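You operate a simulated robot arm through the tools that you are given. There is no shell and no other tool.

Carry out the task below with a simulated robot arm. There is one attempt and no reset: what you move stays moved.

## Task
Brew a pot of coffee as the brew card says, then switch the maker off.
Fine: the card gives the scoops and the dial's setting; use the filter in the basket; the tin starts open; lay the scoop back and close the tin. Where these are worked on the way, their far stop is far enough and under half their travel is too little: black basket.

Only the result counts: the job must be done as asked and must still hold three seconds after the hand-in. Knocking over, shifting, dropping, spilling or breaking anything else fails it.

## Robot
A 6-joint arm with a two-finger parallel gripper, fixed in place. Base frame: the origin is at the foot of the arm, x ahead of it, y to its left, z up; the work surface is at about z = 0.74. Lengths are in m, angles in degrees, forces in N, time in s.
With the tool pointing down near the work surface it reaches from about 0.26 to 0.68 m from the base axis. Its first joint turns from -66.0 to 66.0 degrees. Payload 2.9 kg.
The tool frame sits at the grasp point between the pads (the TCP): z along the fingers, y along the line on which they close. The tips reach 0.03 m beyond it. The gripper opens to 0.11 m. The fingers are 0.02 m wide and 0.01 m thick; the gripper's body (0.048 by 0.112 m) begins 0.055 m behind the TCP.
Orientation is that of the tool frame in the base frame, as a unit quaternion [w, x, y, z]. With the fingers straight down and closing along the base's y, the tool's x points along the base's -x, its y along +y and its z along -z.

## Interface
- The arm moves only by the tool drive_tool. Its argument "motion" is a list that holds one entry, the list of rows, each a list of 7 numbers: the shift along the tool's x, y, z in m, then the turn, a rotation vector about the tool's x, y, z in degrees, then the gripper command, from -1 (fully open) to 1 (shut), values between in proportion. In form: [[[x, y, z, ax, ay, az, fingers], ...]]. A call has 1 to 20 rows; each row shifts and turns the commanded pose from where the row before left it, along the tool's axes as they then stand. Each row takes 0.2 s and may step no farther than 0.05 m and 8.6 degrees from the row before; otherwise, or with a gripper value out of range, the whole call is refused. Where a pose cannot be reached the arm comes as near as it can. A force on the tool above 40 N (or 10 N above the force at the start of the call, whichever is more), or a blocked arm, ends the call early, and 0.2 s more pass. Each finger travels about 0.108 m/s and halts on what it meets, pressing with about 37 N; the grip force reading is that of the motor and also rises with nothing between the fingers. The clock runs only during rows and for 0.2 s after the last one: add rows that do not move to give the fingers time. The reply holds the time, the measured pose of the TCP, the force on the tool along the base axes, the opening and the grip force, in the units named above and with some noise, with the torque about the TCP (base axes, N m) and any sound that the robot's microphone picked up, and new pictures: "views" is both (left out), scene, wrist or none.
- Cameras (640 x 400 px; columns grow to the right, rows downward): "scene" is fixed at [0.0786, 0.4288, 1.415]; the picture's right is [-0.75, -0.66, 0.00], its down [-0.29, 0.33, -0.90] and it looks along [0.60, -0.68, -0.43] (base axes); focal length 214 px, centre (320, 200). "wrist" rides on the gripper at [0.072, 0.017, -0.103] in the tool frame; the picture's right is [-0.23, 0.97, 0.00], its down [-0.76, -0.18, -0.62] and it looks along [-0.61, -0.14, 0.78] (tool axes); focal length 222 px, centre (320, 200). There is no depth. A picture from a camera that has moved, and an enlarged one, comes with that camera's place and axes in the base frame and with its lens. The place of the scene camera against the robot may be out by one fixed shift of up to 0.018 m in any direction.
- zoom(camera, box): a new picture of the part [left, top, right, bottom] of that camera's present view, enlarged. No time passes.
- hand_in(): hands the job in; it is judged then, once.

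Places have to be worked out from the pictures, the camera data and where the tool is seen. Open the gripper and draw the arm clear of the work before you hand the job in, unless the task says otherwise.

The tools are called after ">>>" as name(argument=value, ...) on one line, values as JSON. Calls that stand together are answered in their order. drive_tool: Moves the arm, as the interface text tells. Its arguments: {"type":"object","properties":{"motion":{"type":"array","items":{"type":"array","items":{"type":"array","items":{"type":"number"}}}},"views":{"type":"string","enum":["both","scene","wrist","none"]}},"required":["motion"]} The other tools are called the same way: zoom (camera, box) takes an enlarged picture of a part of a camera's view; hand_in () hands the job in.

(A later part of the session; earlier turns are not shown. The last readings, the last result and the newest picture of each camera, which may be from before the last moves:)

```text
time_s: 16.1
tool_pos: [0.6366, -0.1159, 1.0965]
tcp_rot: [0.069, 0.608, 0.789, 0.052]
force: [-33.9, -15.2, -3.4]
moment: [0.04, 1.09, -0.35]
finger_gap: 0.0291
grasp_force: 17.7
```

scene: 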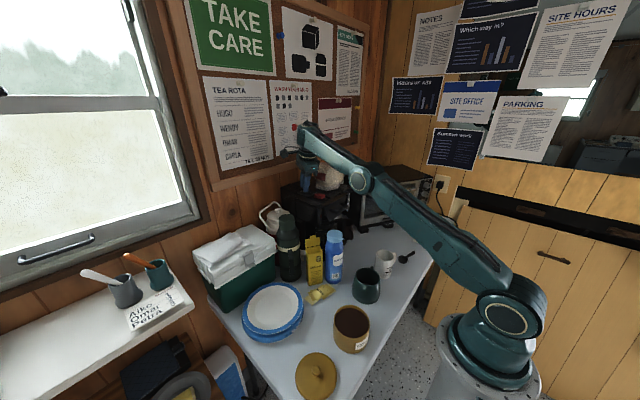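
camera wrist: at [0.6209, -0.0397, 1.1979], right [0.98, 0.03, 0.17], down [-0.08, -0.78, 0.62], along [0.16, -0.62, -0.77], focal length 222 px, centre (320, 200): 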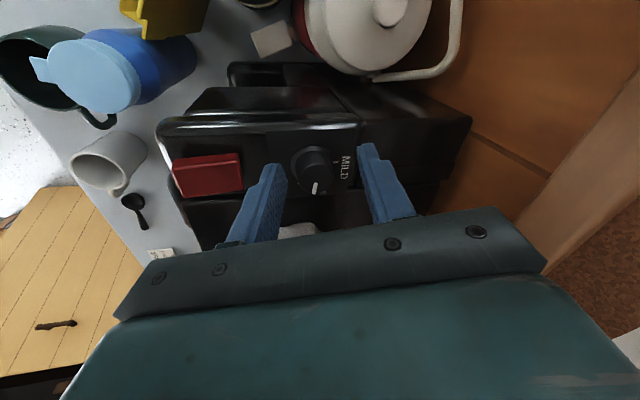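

Again a side load toward −x; I ease the command back 2.5 mm along the closing axis while the fingers finish closing.

>>> drive_tool(motion=[[[0, -0.0025, 0, 0, 0, 0, 0.8], [0, 0, 0, 0, 0, 0, 0.8], [0, 0, 0, 0, 0, 0, 0.8]]], views="wrist")

>>> zoom(camera="wrist", box=[240, 120, 400, 240])

```text
time_s: 16.9
tool_pos: [0.6359, -0.1161, 1.0956]
tcp_rot: [0.071, 0.606, 0.79, 0.052]
force: [-10.9, -14.0, -4.4]
moment: [-0.77, 0.47, -0.2]
finger_gap: 0.0269
grasp_force: 45.2
camera wrist: at [0.6161, -0.0413, 1.1967], right [0.98, 0.03, 0.18], down [-0.08, -0.78, 0.62], along [0.16, -0.63, -0.76], focal length 222 px, centre (320, 200)
```

wrist: 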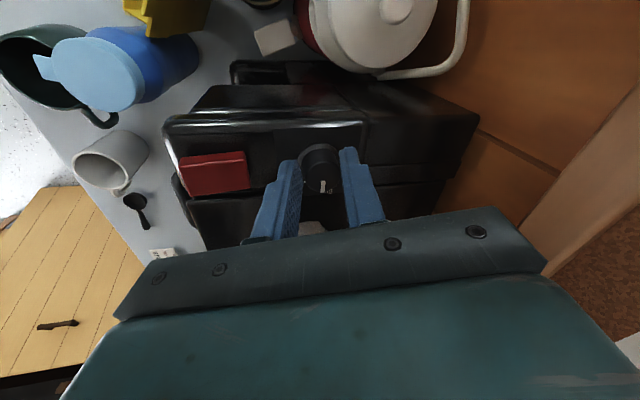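

```text
3.33 times, centred on (320, 180) of wrist
camera zoom: at [0.6161, -0.0413, 1.1967], right [0.98, 0.03, 0.18], down [-0.08, -0.78, 0.62], along [0.16, -0.63, -0.76], focal length 740 px, centre (320, 267)
```

zoom: 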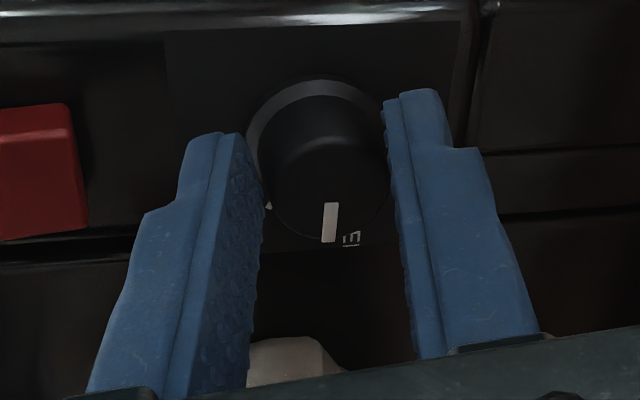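

The knob is held squarely again. I turn 23° further clockwise with the same gentle follow-up.

>>> drive_tool(motion=[[[0, 0, 0, 0, 0, 4.6, 0.8], [0, 0.0006, 0, 0, 0, 4.6, 0.8], [0, 0.0008, 0, 0, 0, 4.6, 0.8], [0, 0.0008, 0, 0, 0, 4.6, 0.8], [0, 0.0008, 0, 0, 0, 4.6, 0.8], [0, 0, 0, 0, 0, 0, 0.8]]], views="wrist")

>>> zoom(camera="wrist", box=[240, 120, 400, 240])

```text
time_s: 18.3
tool_pos: [0.6382, -0.1146, 1.0969]
tcp_rot: [0.058, 0.753, 0.653, 0.066]
force: [-1.2, -9.6, 2.6]
moment: [-0.67, 0.24, -0.04]
finger_gap: 0.0267
grasp_force: 45.2
camera wrist: at [0.6481, -0.0453, 1.2032], right [0.92, -0.36, 0.16], down [-0.39, -0.73, 0.56], along [-0.09, -0.58, -0.81], focal length 222 px, centre (320, 200)
```

wrist: 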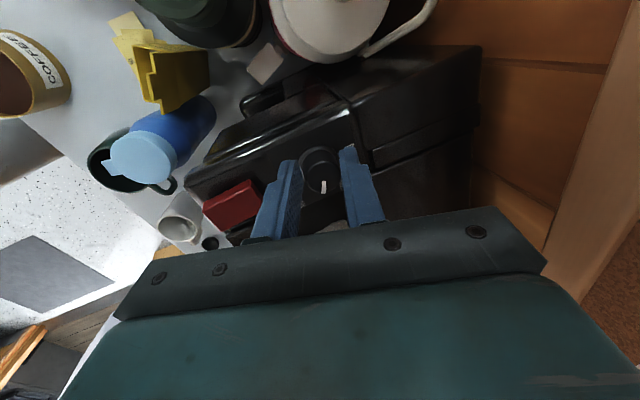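

```text
3.33 times, centred on (320, 180) of wrist
camera zoom: at [0.6481, -0.0453, 1.2032], right [0.92, -0.36, 0.16], down [-0.39, -0.73, 0.56], along [-0.09, -0.58, -0.81], focal length 740 px, centre (320, 267)
```

zoom: 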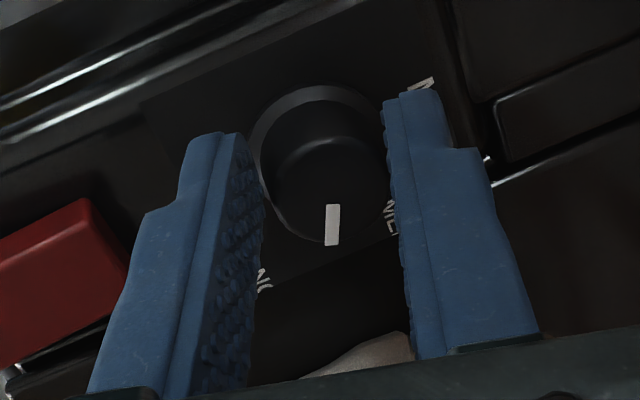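

Now I release and turn the wrist back to check the pointer against the STRONG tick.

>>> drive_tool(motion=[[[0, 0, 0, 0, 0, 0, 0.1], [0, 0, 0, 0, 0, 0, 0.1], [0, 0, 0, 0, 0, -8, 0.1], [0, 0, 0, 0, 0, -8, 0.1], [0, 0, -0.01, 0, 0, -8, 0.1], [0, 0, -0.02, 0, 0, 0, 0.1], [0, 0, -0.02, 0, 0, 0, 0.1], [0, 0, 0, 0, 0, 0, 0.1]]], views="wrist")

>>> zoom(camera="wrist", box=[280, 130, 380, 200])

>>> zoom(camera="scene", box=[290, 170, 350, 208])

```text
time_s: 20.1
tool_pos: [0.6307, -0.1154, 1.1456]
tcp_rot: [0.07, 0.599, 0.796, 0.053]
force: [0.0, 0.0, -0.3]
moment: [0.01, 0.01, -0.03]
finger_gap: 0.0495
grasp_force: 0.1
camera wrist: at [0.6086, -0.0406, 1.2462], right [0.98, 0.05, 0.17], down [-0.07, -0.78, 0.62], along [0.17, -0.62, -0.76], focal length 222 px, centre (320, 200)
```

wrist: 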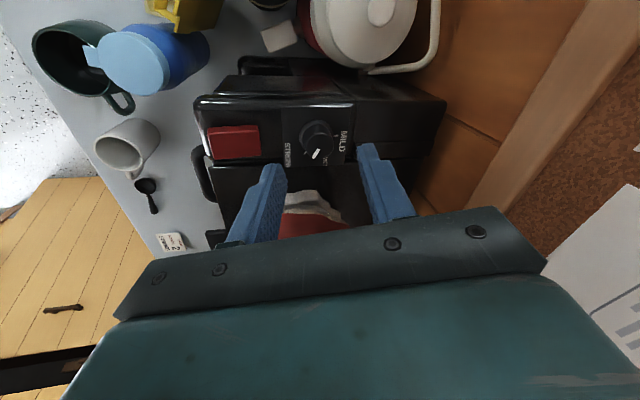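

```text
5.71 times, centred on (330, 165) of wrist
camera zoom: at [0.6086, -0.0406, 1.2462], right [0.98, 0.05, 0.17], down [-0.07, -0.78, 0.62], along [0.17, -0.62, -0.76], focal length 1269 px, centre (263, 400)
```

zoom: 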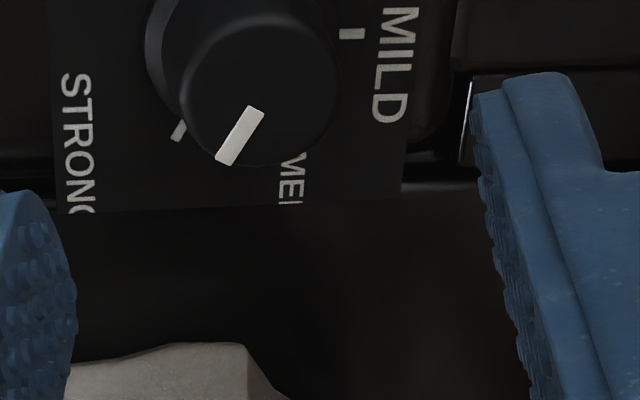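

```text
10.53 times, centred on (320, 189) of scene
camera zoom: at [0.0786, 0.4288, 1.415], right [-0.75, -0.66, 0.0], down [-0.29, 0.33, -0.9], along [0.6, -0.68, -0.43], focal length 2258 px, centre (320, 316)
```

zoom: 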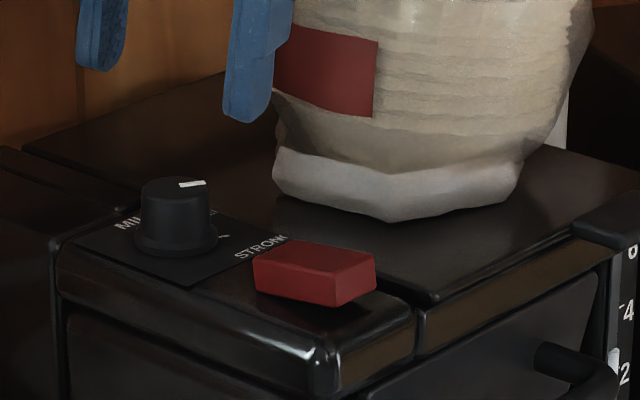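

The pointer bar looks parallel to the STRONG tick; I zoom harder to measure it.

>>> zoom(camera="wrist", box=[296, 120, 346, 170])

>>> zoom(camera="scene", box=[298, 182, 318, 198])

```text
8.00 times, centred on (321, 145) of wrist
camera zoom: at [0.6086, -0.0406, 1.2462], right [0.98, 0.05, 0.17], down [-0.07, -0.78, 0.62], along [0.17, -0.62, -0.76], focal length 1777 px, centre (312, 640)
```

zoom: 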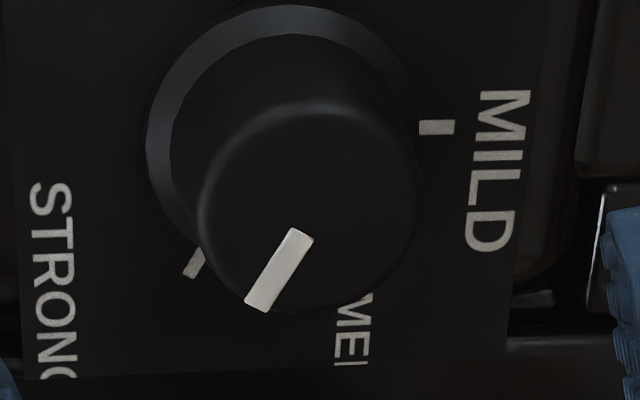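

```text
16.00 times, centred on (308, 190) of scene
camera zoom: at [0.0786, 0.4288, 1.415], right [-0.75, -0.66, 0.0], down [-0.29, 0.33, -0.9], along [0.6, -0.68, -0.43], focal length 3432 px, centre (512, 360)
```

zoom: 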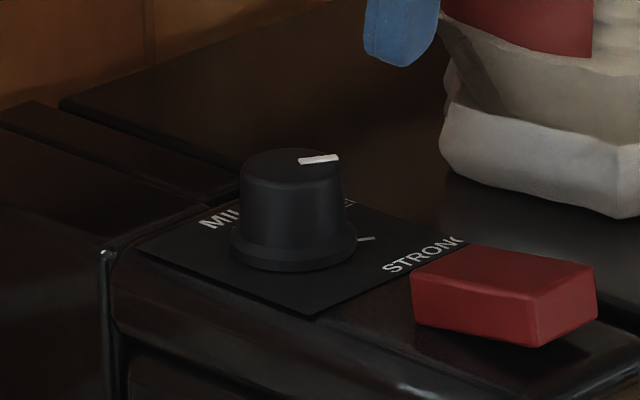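

The pointer lines up with the STRONG tick within a few degrees, so the dial is set. Next is the basket: triangulation puts its handle bar along y from -0.156 to -0.226 at about x=0.513, z≈1.005, standing about 3 cm off the panel. I back off over the front of the maker and turn the tool to face it, fingers closing across the bar, tilted 30° forward.

>>> drive_tool(motion=[[[0.0127, -0.0442, -0.0082, 0, 0, 0, -0.2], [0.0127, -0.0442, -0.0082, 0, 0, 0, -0.2], [0.0127, -0.0442, -0.0082, 0, 0, 0, -0.2], [0, 0, 0, 0, 0, 8, -0.2], [0, 0, 0, 0, 0, 8.1, -0.2], [0, 0, 0, -6.67, 0, 0, -0.2], [0, 0, 0, -6.67, 0, 0, -0.2], [0, 0, 0, -6.67, 0, 0, -0.2], [0, 0, 0, 0, 0, 0, -0.2]]])

>>> zoom(camera="wrist", box=[200, 100, 440, 250])

```text
time_s: 22.1
tool_pos: [0.6029, -0.1432, 1.2413]
tcp_rot: [0.183, 0.684, 0.682, 0.182]
force: [0.5, -0.1, -0.1]
moment: [0.0, 0.03, 0.03]
finger_gap: 0.0659
grasp_force: 0.1
out of reach, approached as far as the arm can: row 2, 3, 6, 7, 8
camera wrist: at [0.5656, -0.0711, 1.3397], right [0.84, -0.23, 0.49], down [-0.47, -0.76, 0.45], along [0.27, -0.61, -0.75], focal length 222 px, centre (320, 200)
```

scene: 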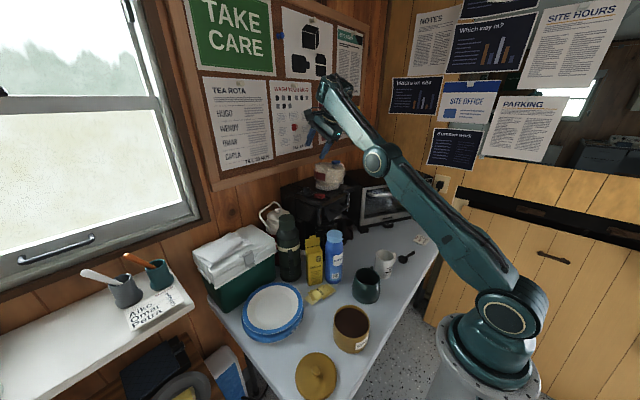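
wrist: 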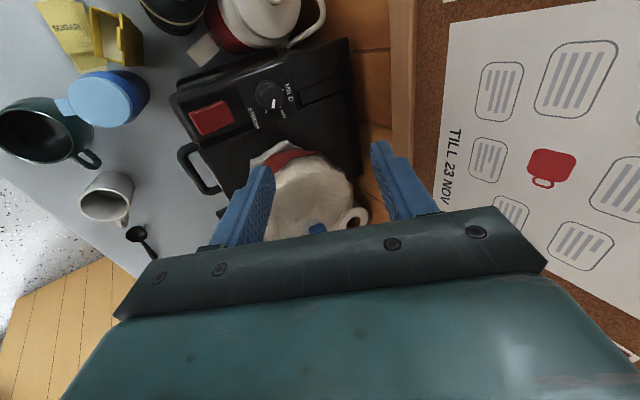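

```text
2.67 times, centred on (320, 175) of wrist
camera zoom: at [0.5656, -0.0711, 1.3397], right [0.84, -0.23, 0.49], down [-0.47, -0.76, 0.45], along [0.27, -0.61, -0.75], focal length 592 px, centre (320, 267)
```

zoom: 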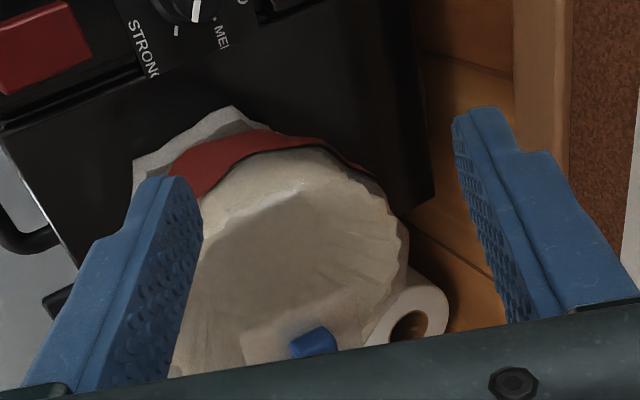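

The arm ended higher and less far back than commanded (the solver said out of reach mid-way), though the orientation is as wanted and nothing was touched. I step back toward the base in small moves to get free of that limit.

>>> drive_tool(motion=[[[0, -0.026, -0.015, 0, 0, 0, -0.2], [0, -0.026, -0.015, 0, 0, 0, -0.2], [0, 0, 0, 0, 0, 0, -0.2]]])

```text
time_s: 22.9
tool_pos: [0.5762, -0.1538, 1.27]
tcp_rot: [0.184, 0.684, 0.682, 0.183]
force: [-0.5, 1.1, 0.2]
moment: [-0.01, 0.0, 0.01]
finger_gap: 0.0659
grasp_force: 0.0
out of reach, approached as far as the arm can: row 1, 2
camera wrist: at [0.541, -0.0814, 1.3683], right [0.84, -0.23, 0.49], down [-0.47, -0.76, 0.45], along [0.27, -0.61, -0.75], focal length 222 px, centre (320, 200)
```

scene: 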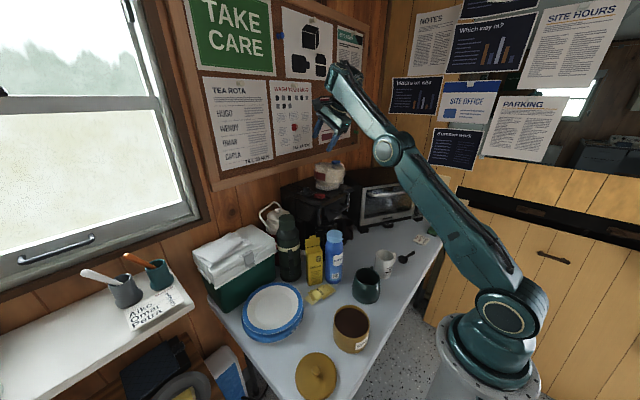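
wrist: 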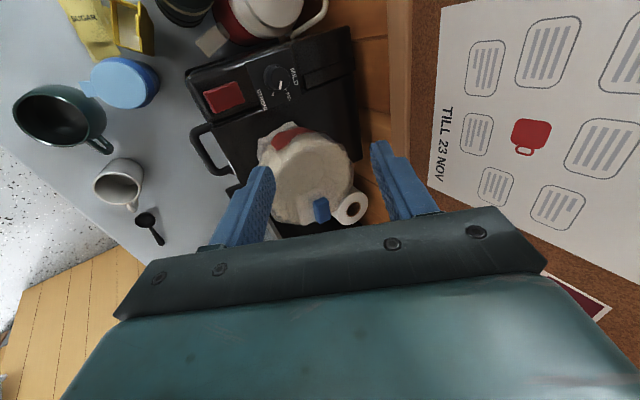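

The readings fit a fully stretched, locked elbow (wrist stays at a constant distance from the shoulder). A downward move should bend the elbow again, so I lower about 4 cm with a slight pull back and see whether it frees.

>>> drive_tool(motion=[[[0.01, -0.0312, 0.034, 0, 0, 0, -0.2], [0, 0, 0, 0, 0, 0, -0.2]]], views="scene")

```text
time_s: 23.5
tool_pos: [0.5949, -0.1536, 1.2455]
tcp_rot: [0.183, 0.684, 0.682, 0.182]
force: [0.2, -0.4, -0.5]
moment: [0.01, 0.0, 0.0]
finger_gap: 0.0659
grasp_force: 0.1
out of reach, approached as far as the arm can: row 1
```

scene: 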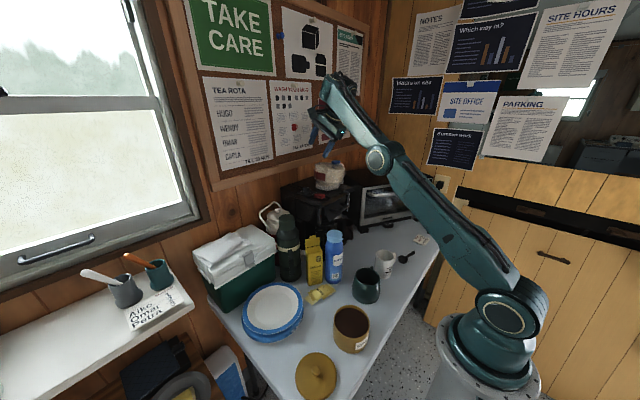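

It slid along the reach sphere, so the arm looks almost straight. I try a purely tangential step (forward and down, still above everything and on the +y side of the bag) to get the elbow to flex the right way.

>>> drive_tool(motion=[[[0.02, 0.0, 0.0, 0, 0, 0, 0.2], [0.0, 0.0085, 0.0453, 0, 0, 0, 0.2], [0, 0, 0, 0, 0, 0, 0.2]]])

```text
time_s: 24.3
tool_pos: [0.6245, -0.1325, 1.2165]
tcp_rot: [0.183, 0.685, 0.682, 0.181]
force: [0.0, -0.1, -0.3]
moment: [-0.01, 0.0, 0.04]
finger_gap: 0.0438
grasp_force: 0.1
out of reach, approached as far as the arm can: row 1, 2
camera wrist: at [0.5894, -0.0599, 1.3145], right [0.84, -0.23, 0.48], down [-0.47, -0.76, 0.45], along [0.26, -0.61, -0.75], focal length 222 px, centre (320, 200)
```

scene: 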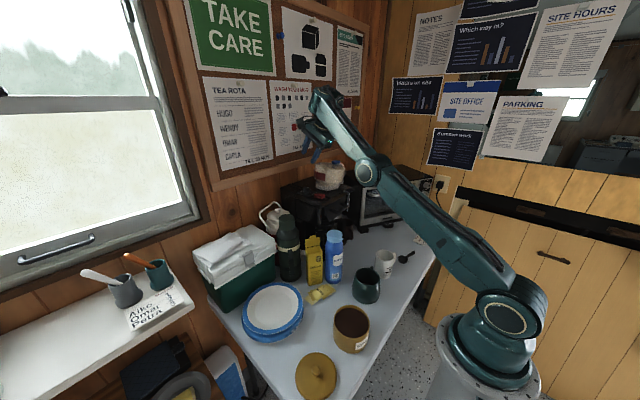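
wrist: 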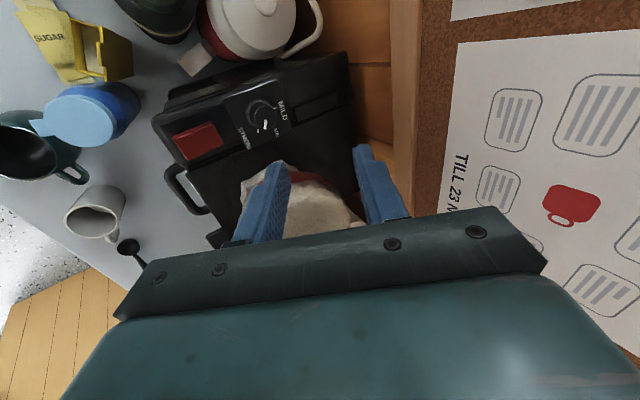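

The elbow has bent past straight to the wrong side and is at its stop. I tilt the tool back toward vertical (which pushes the arm out straight) and then descend, which should let the elbow fold the normal way.

>>> drive_tool(motion=[[[0.01, 0, 0, 6.67, 0, 0, 0.2], [0, 0, 0, 6.67, 0, 0, 0.2], [0, 0, 0, 6.67, 0, 0, 0.2], [0, 0, 0.03, 0, 0, 0, 0.2], [0, 0, 0.03, 0, 0, 0, 0.2], [0, 0, 0, 0, 0, 0, 0.2]]])

```text
time_s: 25.7
tool_pos: [0.6102, -0.123, 1.1433]
tcp_rot: [0.062, 0.705, 0.703, 0.062]
force: [0.8, 0.0, -0.3]
moment: [0.03, 0.02, -0.02]
finger_gap: 0.044
grasp_force: 0.0
out of reach, approached as far as the arm can: row 3
camera wrist: at [0.6092, -0.0501, 1.2474], right [0.96, -0.23, 0.17], down [-0.28, -0.76, 0.58], along [0.0, -0.61, -0.79], focal length 222 px, centre (320, 200)
```

scene: 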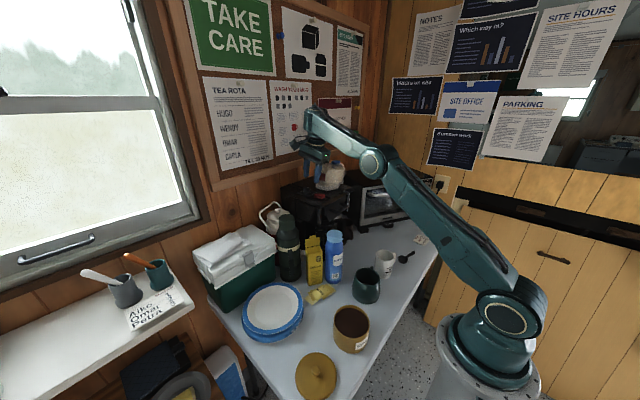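
wrist: 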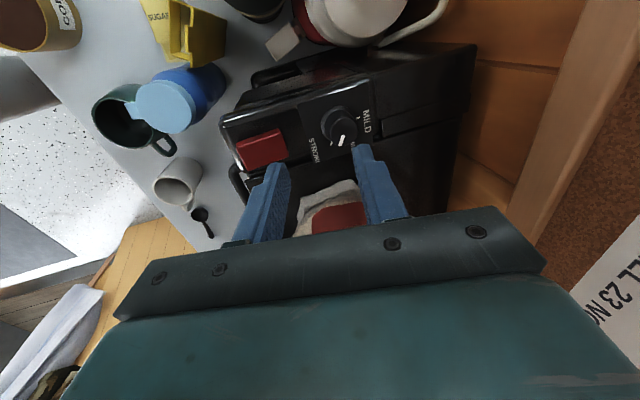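

The elbow is folded the normal way again (forearm now flatter than the upper arm). I move back toward the base 12 cm at this height.

>>> drive_tool(motion=[[[0, -0.0394, -0.007, 0, 0, 0, 0.2], [0, -0.0394, -0.007, 0, 0, 0, 0.0], [0, -0.0394, -0.007, 0, 0, 0, -0.2], [0, 0, 0, 0, 0, 0, -0.2]]])

>>> zoom(camera="wrist", box=[200, 100, 440, 250])

```text
time_s: 26.7
tool_pos: [0.5395, -0.1333, 1.1867]
tcp_rot: [0.061, 0.705, 0.704, 0.061]
force: [0.0, -0.1, 0.9]
moment: [0.0, 0.05, -0.01]
finger_gap: 0.0658
grasp_force: 0.1
out of reach, approached as far as the arm can: row 1, 2, 3
camera wrist: at [0.5388, -0.0615, 1.2919], right [0.96, -0.23, 0.17], down [-0.28, -0.76, 0.58], along [-0.01, -0.61, -0.79], focal length 222 px, centre (320, 200)
```

scene: 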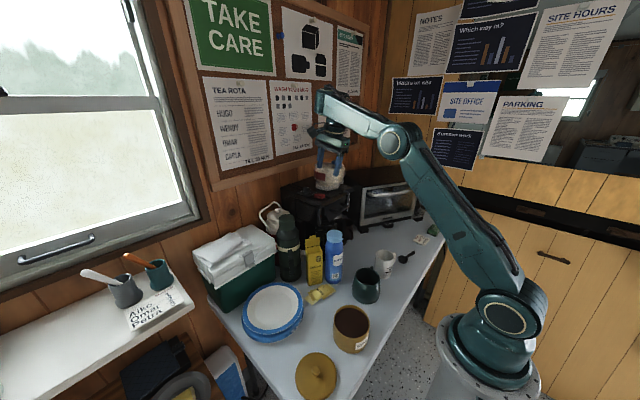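
wrist: 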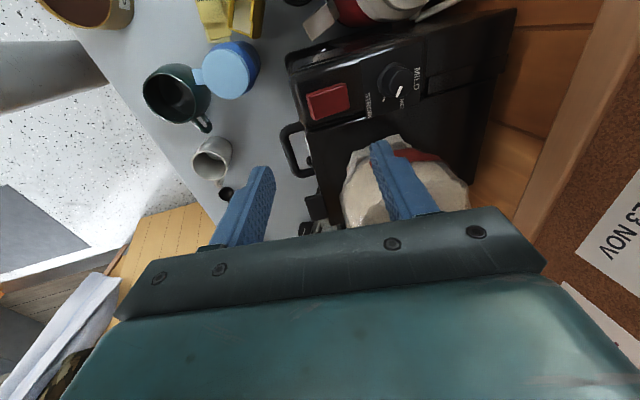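

```text
2.67 times, centred on (320, 175) of wrist
camera zoom: at [0.5388, -0.0615, 1.2919], right [0.96, -0.23, 0.17], down [-0.28, -0.76, 0.58], along [-0.01, -0.61, -0.79], focal length 592 px, centre (320, 267)
```

zoom: 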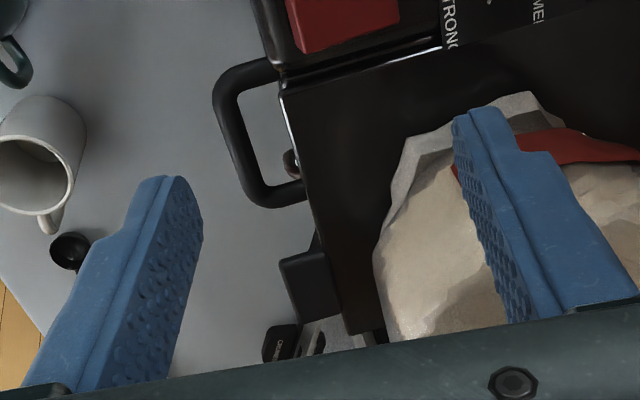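

Now it moved 7 cm back but rose, probably because big steps near the stretched pose ask for too much elbow motion per row. I continue with smaller steps of about 1.5 cm, back and slightly down.

>>> drive_tool(motion=[[[0, -0.0148, -0.0026, 0, 0, 0, -0.2], [0, -0.0148, -0.0026, 0, 0, 0, -0.2], [0, -0.0148, -0.0026, 0, 0, 0, -0.2], [0, -0.0148, -0.0026, 0, 0, 0, -0.2], [0, 0, 0, 0, 0, 0, -0.2]]], views="scene")

```text
time_s: 27.9
tool_pos: [0.5051, -0.1417, 1.2156]
tcp_rot: [0.061, 0.705, 0.704, 0.061]
force: [0.2, 0.0, 1.2]
moment: [0.02, -0.01, -0.04]
finger_gap: 0.066
grasp_force: 0.1
out of reach, approached as far as the arm can: row 1, 2, 3, 4
```

scene: 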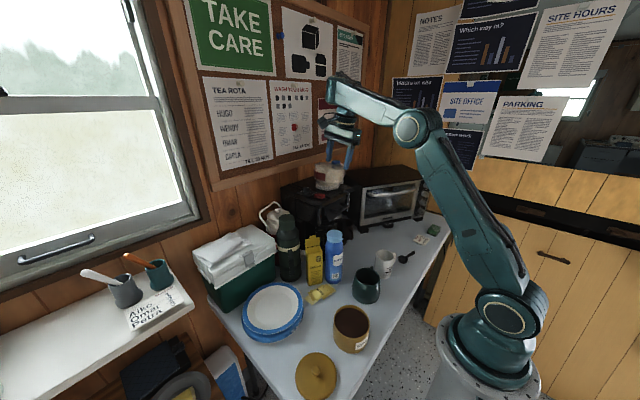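

The arm bends normally now but keeps climbing when pulled back, so some wrist joint is at its limit in this yaw/tilt. I look closely at the wrist to understand it.

>>> zoom(camera="scene", box=[290, 50, 450, 190])

```text
2.86 times, centred on (370, 120) of scene
camera zoom: at [0.0786, 0.4288, 1.415], right [-0.75, -0.66, 0.0], down [-0.29, 0.33, -0.9], along [0.6, -0.68, -0.43], focal length 613 px, centre (177, 429)
```

zoom: 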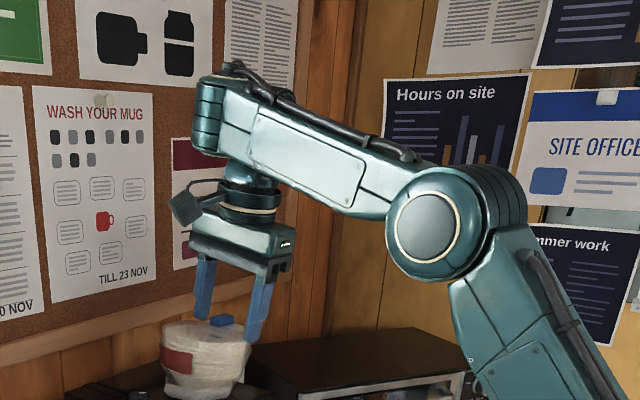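

I test whether the wrist yaw is what limits it: turn the wrist back by 90° here in free air, then try a pull-back again.

>>> drive_tool(motion=[[[0, 0, 0, 0, 0, -8.2, -0.2], [0, 0, 0, 0, 0, -8.2, -0.2], [0, 0, 0, 0, 0, -8.2, -0.2], [0, 0, 0, 0, 0, -8.2, -0.2], [0, 0, 0, 0, 0, -8.2, -0.2], [0, 0, 0, 0, 0, -8.2, -0.2], [0, 0, 0, 0, 0, -8.2, -0.2], [0, 0, 0, 0, 0, -8.2, -0.2], [0, 0, 0, 0, 0, -8.2, -0.2], [0, 0, 0, 0, 0, -8.2, -0.2], [0, 0, 0, 0, 0, -8, -0.2], [0.0296, 0, -0.0052, 0, 0, 0, -0.2], [0, 0, 0, 0, 0, 0, -0.2]]], views="scene")

```text
time_s: 30.7
tool_pos: [0.4845, -0.1452, 1.2307]
tcp_rot: [0.085, 0.001, 0.996, 0.001]
force: [0.4, -0.6, 0.8]
moment: [-0.02, -0.01, 0.0]
finger_gap: 0.066
grasp_force: 0.1
out of reach, approached as far as the arm can: row 12
```

scene: 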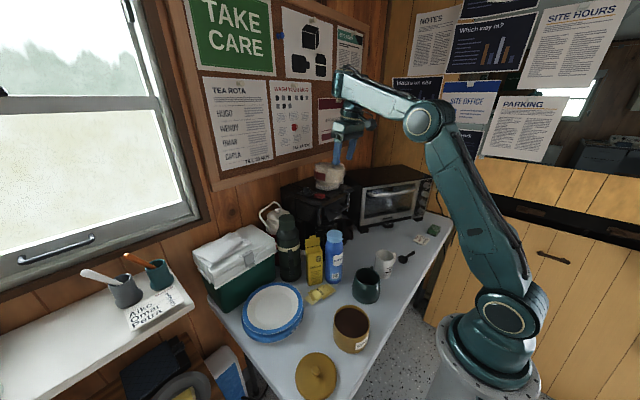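

Yaw is not the cause; the forward tilt is. I bring the tool upright (undo the 10° tilt) and try pulling back again.

>>> drive_tool(motion=[[[0, 0, 0, 0, 4.9, 0, -0.2], [0, 0, 0, 0, 4.9, 0, -0.2], [0.03, 0, 0, 0, 0, 0, -0.2], [0, 0, 0, 0, 0, 0, -0.2]]], views="scene")

```text
time_s: 31.7
tool_pos: [0.4553, -0.1455, 1.2298]
tcp_rot: [0.002, 0.001, 1.0, 0.0]
force: [-1.2, -0.1, -0.5]
moment: [0.02, -0.01, -0.02]
finger_gap: 0.0661
grasp_force: 0.1
```

scene: 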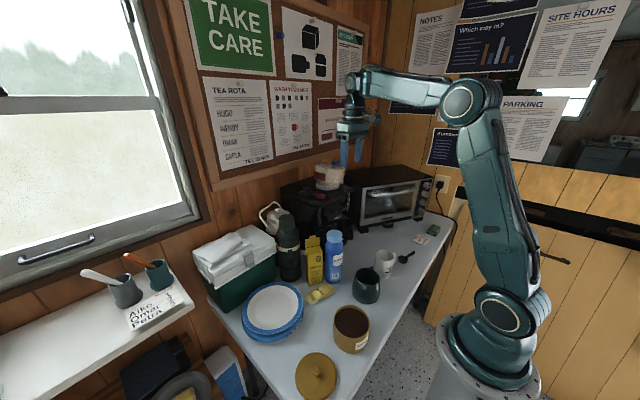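

Upright, the pull-back works. I check that lowering in the upright pose works as well, going down 8 cm in free air in front of the maker.

>>> drive_tool(motion=[[[0, 0, 0.02, 0, 0, 0, -0.2], [0, 0, 0.03, 0, 0, 0, -0.2], [0, 0, 0.03, 0, 0, 0, -0.2], [0, 0, 0, 0, 0, 0, -0.2]]], views="both")

>>> zoom(camera="wrist", box=[200, 100, 440, 250])

```text
time_s: 32.7
tool_pos: [0.4558, -0.1453, 1.1498]
tcp_rot: [0.002, 0.001, 1.0, 0.0]
force: [-0.8, 0.5, 0.2]
moment: [0.01, 0.01, -0.02]
finger_gap: 0.0662
grasp_force: 0.0
camera wrist: at [0.3829, -0.1283, 1.2528], right [0.23, 0.97, 0.0], down [0.76, -0.18, 0.63], along [0.61, -0.14, -0.78], focal length 222 px, centre (320, 200)
```

scene: 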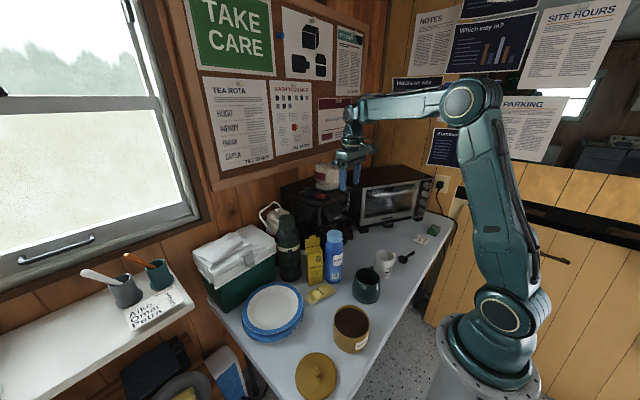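
wrist: 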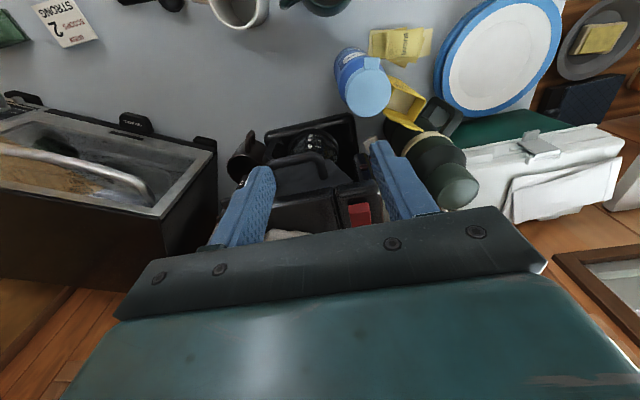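

```text
2.67 times, centred on (320, 175) of wrist
camera zoom: at [0.3829, -0.1283, 1.2528], right [0.23, 0.97, 0.0], down [0.76, -0.18, 0.63], along [0.61, -0.14, -0.78], focal length 592 px, centre (320, 267)
```

zoom: 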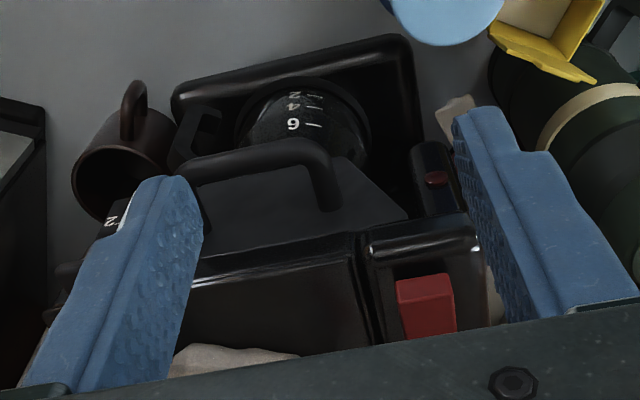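

Upright motion is unrestricted here. I now test forward tilt from this well-bent posture: 2 × 8° in free air, watching for any limit.

>>> drive_tool(motion=[[[0, 0, 0, 0, -8, 0, -0.2], [0, 0, 0, 0, -8, 0, -0.2], [0, 0, 0, 0, 0, 0, -0.2]]], views="none")

```text
time_s: 33.5
tool_pos: [0.4554, -0.1447, 1.1502]
tcp_rot: [0.142, 0.001, 0.99, -0.001]
force: [-0.1, 0.7, -0.3]
moment: [-0.02, -0.02, 0.04]
finger_gap: 0.0661
grasp_force: 0.0
```

Forward tilt works from this posture, so the earlier trouble was the stretched pose. I turn the wrist 90° here so the fingers close across the handle bar, and narrow the gap to 3 cm.

>>> drive_tool(motion=[[[0, 0, 0, 0, 0, 8.2, 0.0], [0, 0, 0, 0, 0, 8.2, 0.3], [0, 0, 0, 0, 0, 8.2, 0.45], [0, 0, 0, 0, 0, 8.2, 0.45], [0, 0, 0, 0, 0, 8.2, 0.45], [0, 0, 0, 0, 0, 8.2, 0.45], [0, 0, 0, 0, 0, 8.2, 0.45], [0, 0, 0, 0, 0, 8.2, 0.45], [0, 0, 0, 0, 0, 8.2, 0.45], [0, 0, 0, 0, 0, 8.2, 0.45], [0, 0, 0, 0, 0, 8, 0.45], [0, 0, 0, 0, 0, 0, 0.45]]])

>>> zoom(camera="wrist", box=[220, 60, 460, 210])

```text
time_s: 36.1
tool_pos: [0.4567, -0.1452, 1.1512]
tcp_rot: [0.1, 0.702, 0.698, 0.099]
force: [0.4, 0.0, -0.6]
moment: [-0.02, -0.02, 0.0]
finger_gap: 0.03
grasp_force: 0.1
camera wrist: at [0.4438, -0.0726, 1.2543], right [0.93, -0.23, 0.27], down [-0.35, -0.76, 0.55], along [0.08, -0.61, -0.79], focal length 222 px, centre (320, 200)
```

scene: 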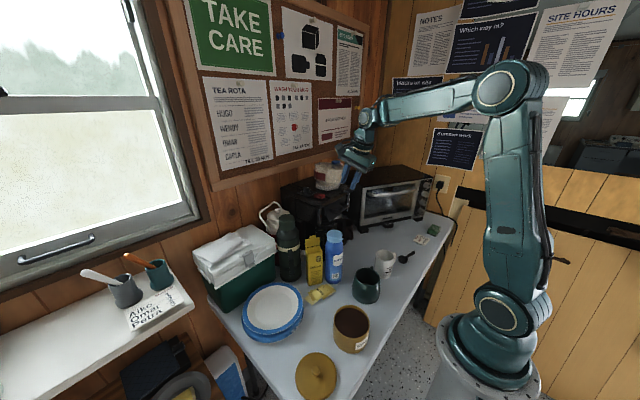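
wrist: 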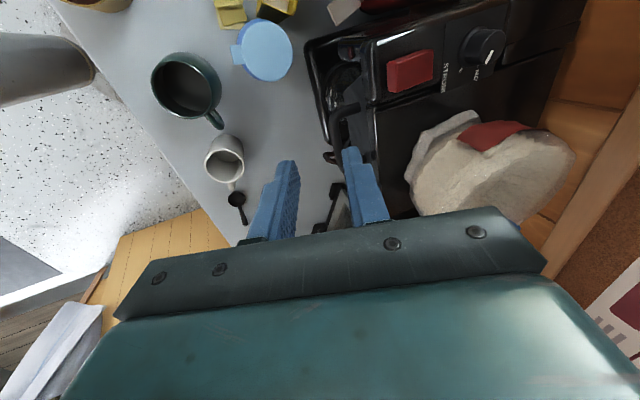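

```text
2.67 times, centred on (340, 135) of wrist
camera zoom: at [0.4438, -0.0726, 1.2543], right [0.93, -0.23, 0.27], down [-0.35, -0.76, 0.55], along [0.08, -0.61, -0.79], focal length 592 px, centre (267, 373)
```

zoom: 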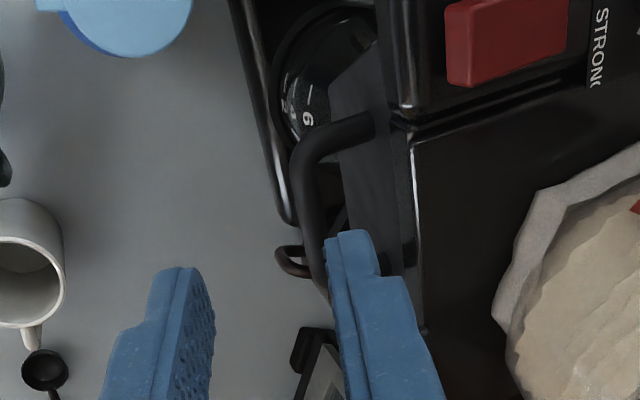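

The handle bar's corner comes out at (0.5125, -0.159, 1.005), consistent with before. I move to a pre-grasp point 6 cm short of the bar along the tool axis at y ≈ -0.188.

>>> drive_tool(motion=[[[-0.0214, 0.0067, 0.0395, 0, 0, 0, 0.45], [-0.0214, 0.0067, 0.0395, 0, 0, 0, 0.45], [0, 0, 0, 0, 0, 0, 0.45]]])

>>> zoom(camera="wrist", box=[220, 60, 460, 210])

>>> zoom(camera="scene", box=[290, 140, 390, 230])

```text
time_s: 36.9
tool_pos: [0.4919, -0.1889, 1.0776]
tcp_rot: [0.101, 0.7, 0.7, 0.099]
force: [0.1, -0.3, -0.2]
moment: [0.01, 0.06, 0.01]
finger_gap: 0.0303
grasp_force: 0.0
camera wrist: at [0.4791, -0.1166, 1.1814], right [0.93, -0.23, 0.27], down [-0.35, -0.76, 0.55], along [0.08, -0.61, -0.79], focal length 222 px, centre (320, 200)
```

scene: 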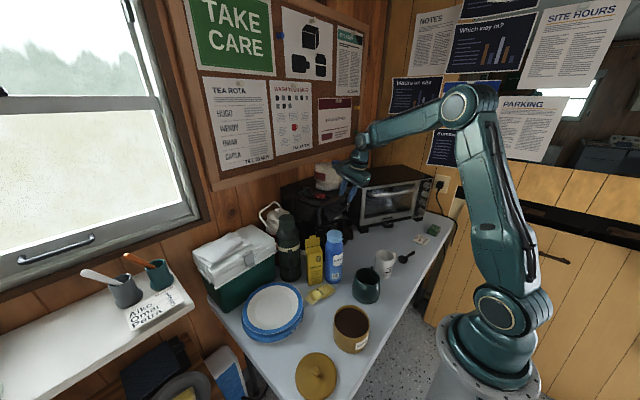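
wrist: 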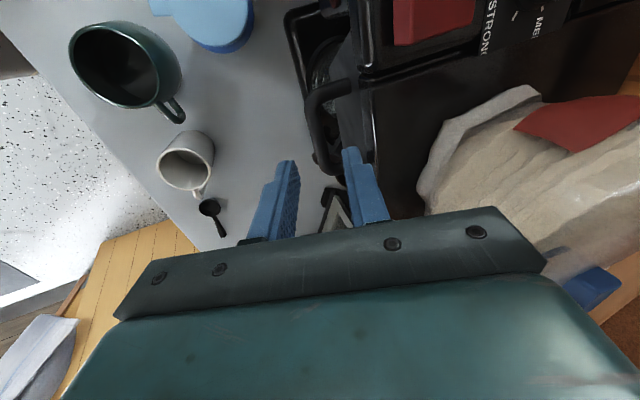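

```text
2.67 times, centred on (340, 135) of wrist
camera zoom: at [0.4791, -0.1166, 1.1814], right [0.93, -0.23, 0.27], down [-0.35, -0.76, 0.55], along [0.08, -0.61, -0.79], focal length 592 px, centre (267, 373)
```

zoom: 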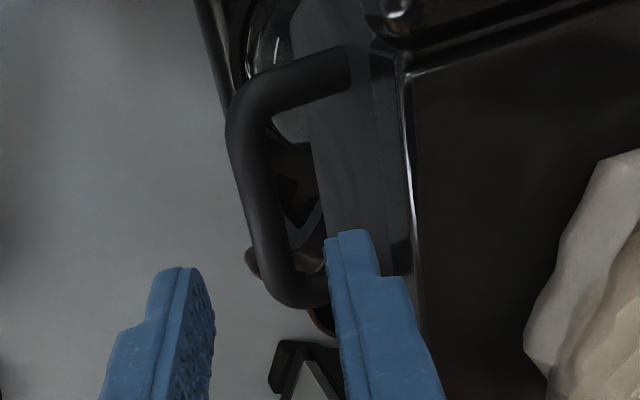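

```text
4.44 times, centred on (340, 185) of scene
camera zoom: at [0.0786, 0.4287, 1.415], right [-0.75, -0.66, 0.0], down [-0.29, 0.33, -0.9], along [0.6, -0.68, -0.43], focal length 953 px, centre (231, 267)
```

zoom: 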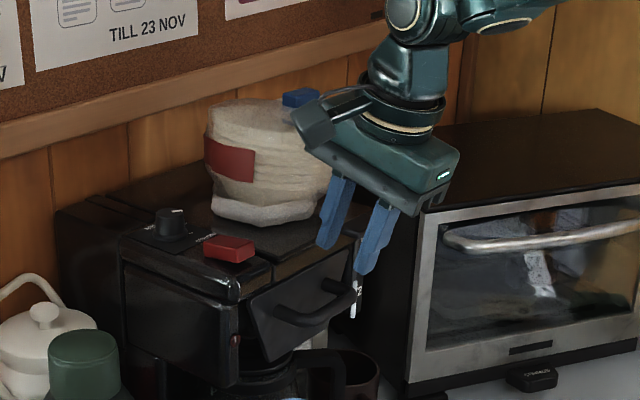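

The whole handle is visible now; its bar centre is at about (0.512, -0.19, 1.005), straight ahead of the tool. I advance 57 mm along the tool axis so the fingers straddle the bar.

>>> drive_tool(motion=[[[0, -0.0005, 0.03, 0, 0, 0, 0.45], [0, -0.0004, 0.027, 0, 0, 0, 0.45], [0, 0, 0, 0, 0, 0, 0.45]]])

>>> zoom(camera="wrist", box=[220, 60, 460, 210])

>>> zoom(camera="scene", box=[290, 140, 390, 230])

```text
time_s: 37.7
tool_pos: [0.5057, -0.1883, 1.0225]
tcp_rot: [0.101, 0.701, 0.699, 0.099]
force: [0.2, 0.5, 0.0]
moment: [-0.01, -0.02, 0.0]
finger_gap: 0.0303
grasp_force: 0.1
camera wrist: at [0.494, -0.1164, 1.1265], right [0.93, -0.23, 0.27], down [-0.35, -0.76, 0.55], along [0.08, -0.61, -0.79], focal length 222 px, centre (320, 200)
```

scene: 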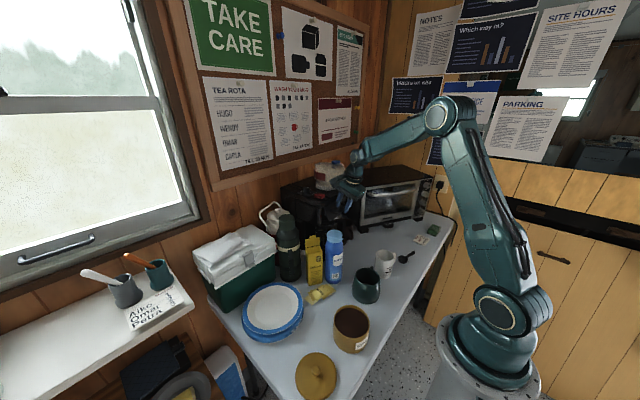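
wrist: 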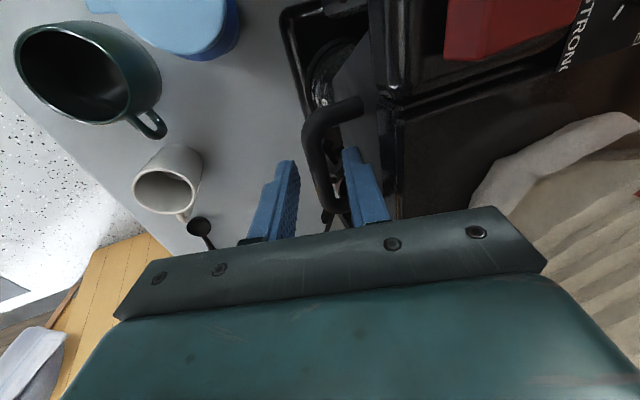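

```text
2.67 times, centred on (340, 135) of wrist
camera zoom: at [0.494, -0.1164, 1.1265], right [0.93, -0.23, 0.27], down [-0.35, -0.76, 0.55], along [0.08, -0.61, -0.79], focal length 592 px, centre (267, 373)
```

zoom: 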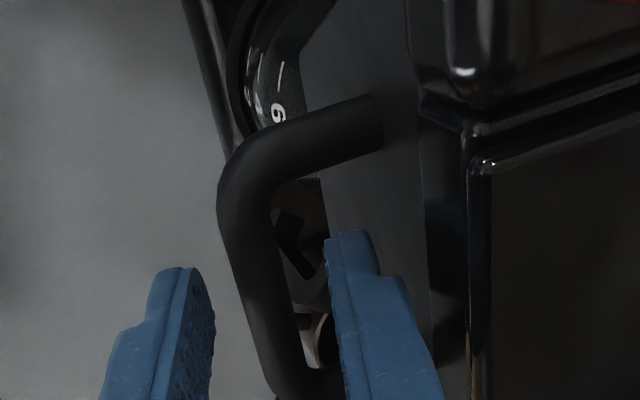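

```text
4.44 times, centred on (340, 185) of scene
camera zoom: at [0.0786, 0.4288, 1.415], right [-0.75, -0.66, 0.0], down [-0.29, 0.33, -0.9], along [0.6, -0.68, -0.43], focal length 953 px, centre (231, 267)
```

zoom: 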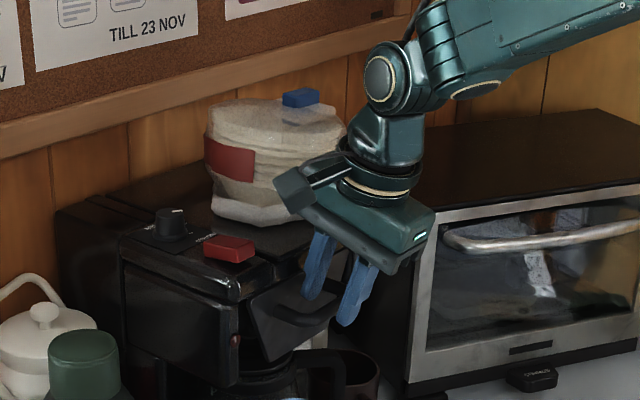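

The bar lies between the two fingers with the far finger in the gap behind it. I close on it and read the force.

>>> drive_tool(motion=[[[0, 0, 0, 0, 0, 0, 0.7], [0, 0, 0, 0, 0, 0, 0.95], [0, 0, 0, 0, 0, 0, 0.95]]], views="wrist")

>>> zoom(camera="wrist", box=[220, 60, 460, 210])

```text
time_s: 38.5
tool_pos: [0.5051, -0.189, 1.0224]
tcp_rot: [0.099, 0.701, 0.699, 0.099]
force: [-10.2, -1.3, -2.9]
moment: [-0.42, 0.29, 0.91]
finger_gap: 0.012
grasp_force: 45.0
camera wrist: at [0.4932, -0.1165, 1.1264], right [0.94, -0.23, 0.27], down [-0.34, -0.76, 0.55], along [0.08, -0.61, -0.79], focal length 222 px, centre (320, 200)
```

wrist: 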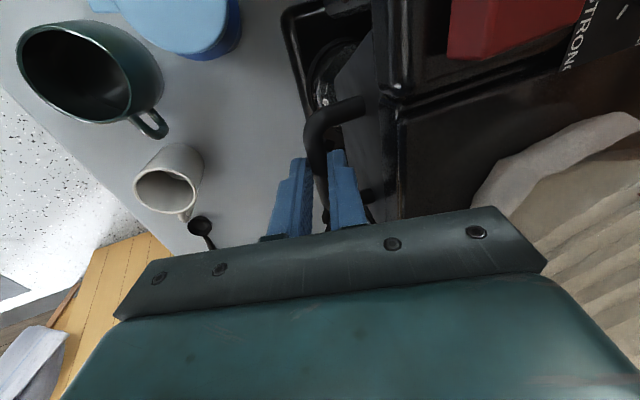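

```text
2.67 times, centred on (340, 135) of wrist
camera zoom: at [0.4932, -0.1165, 1.1264], right [0.94, -0.23, 0.27], down [-0.34, -0.76, 0.55], along [0.08, -0.61, -0.79], focal length 592 px, centre (267, 373)
```

zoom: 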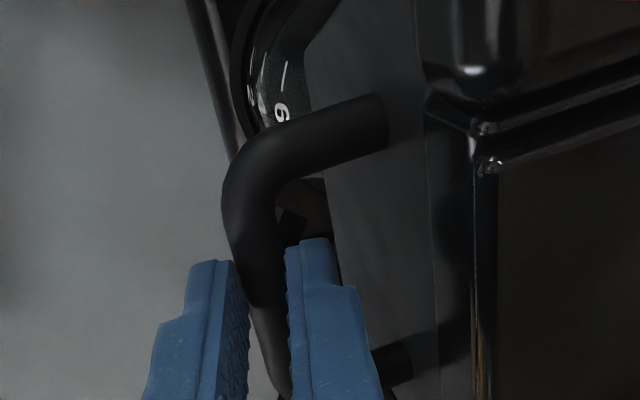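

The handle is gripped (12 mm bar). I pull straight back 4 cm in small steps and watch the forces and the basket.

>>> drive_tool(motion=[[[0, -0.0096, -0.0028, 0, 0, 0, 0.95], [0, -0.0096, -0.0028, 0, 0, 0, 0.95], [0, -0.0096, -0.0028, 0, 0, 0, 0.95], [0, -0.0096, -0.0028, 0, 0, 0, 0.95], [0, 0, 0, 0, 0, 0, 0.95]]])

>>> zoom(camera="scene", box=[290, 140, 390, 230])

>>> zoom(camera="wrist", box=[220, 60, 460, 210])

```text
time_s: 39.7
tool_pos: [0.4654, -0.1885, 1.0247]
tcp_rot: [0.102, 0.7, 0.7, 0.101]
force: [0.4, -0.3, 16.1]
moment: [0.1, -0.26, 0.02]
finger_gap: 0.005
grasp_force: 2.4
camera wrist: at [0.4535, -0.116, 1.1282], right [0.93, -0.23, 0.28], down [-0.35, -0.76, 0.55], along [0.08, -0.61, -0.79], focal length 222 px, centre (320, 200)
```

scene: 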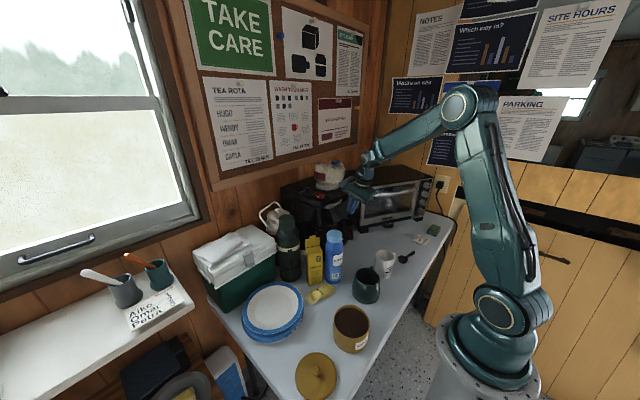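
wrist: 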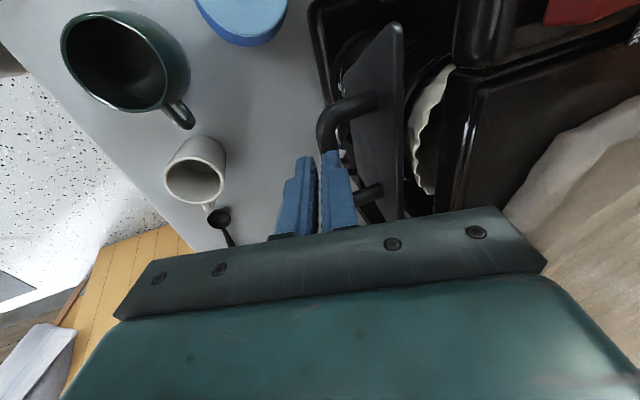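

```text
4.44 times, centred on (340, 185) of scene
camera zoom: at [0.0784, 0.4288, 1.415], right [-0.75, -0.66, 0.0], down [-0.29, 0.33, -0.9], along [0.6, -0.68, -0.43], focal length 953 px, centre (231, 267)
```

zoom: 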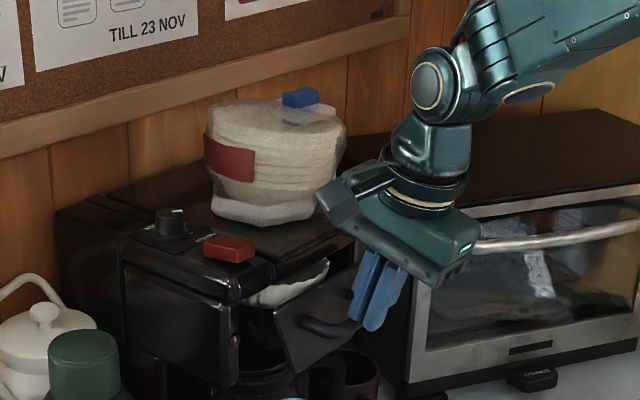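

```text
2.67 times, centred on (340, 135) of wrist
camera zoom: at [0.4535, -0.116, 1.1282], right [0.93, -0.23, 0.28], down [-0.35, -0.76, 0.55], along [0.08, -0.61, -0.79], focal length 592 px, centre (267, 373)
```

zoom: 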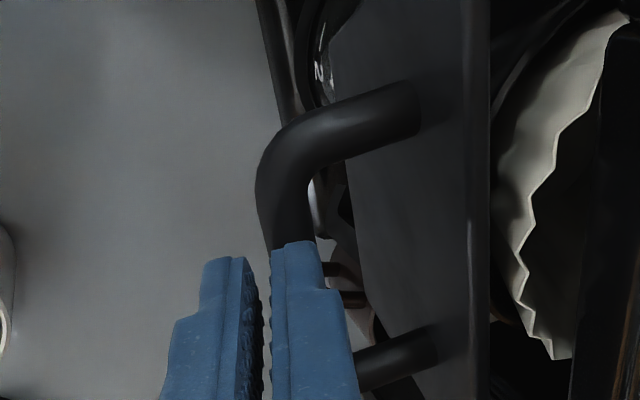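

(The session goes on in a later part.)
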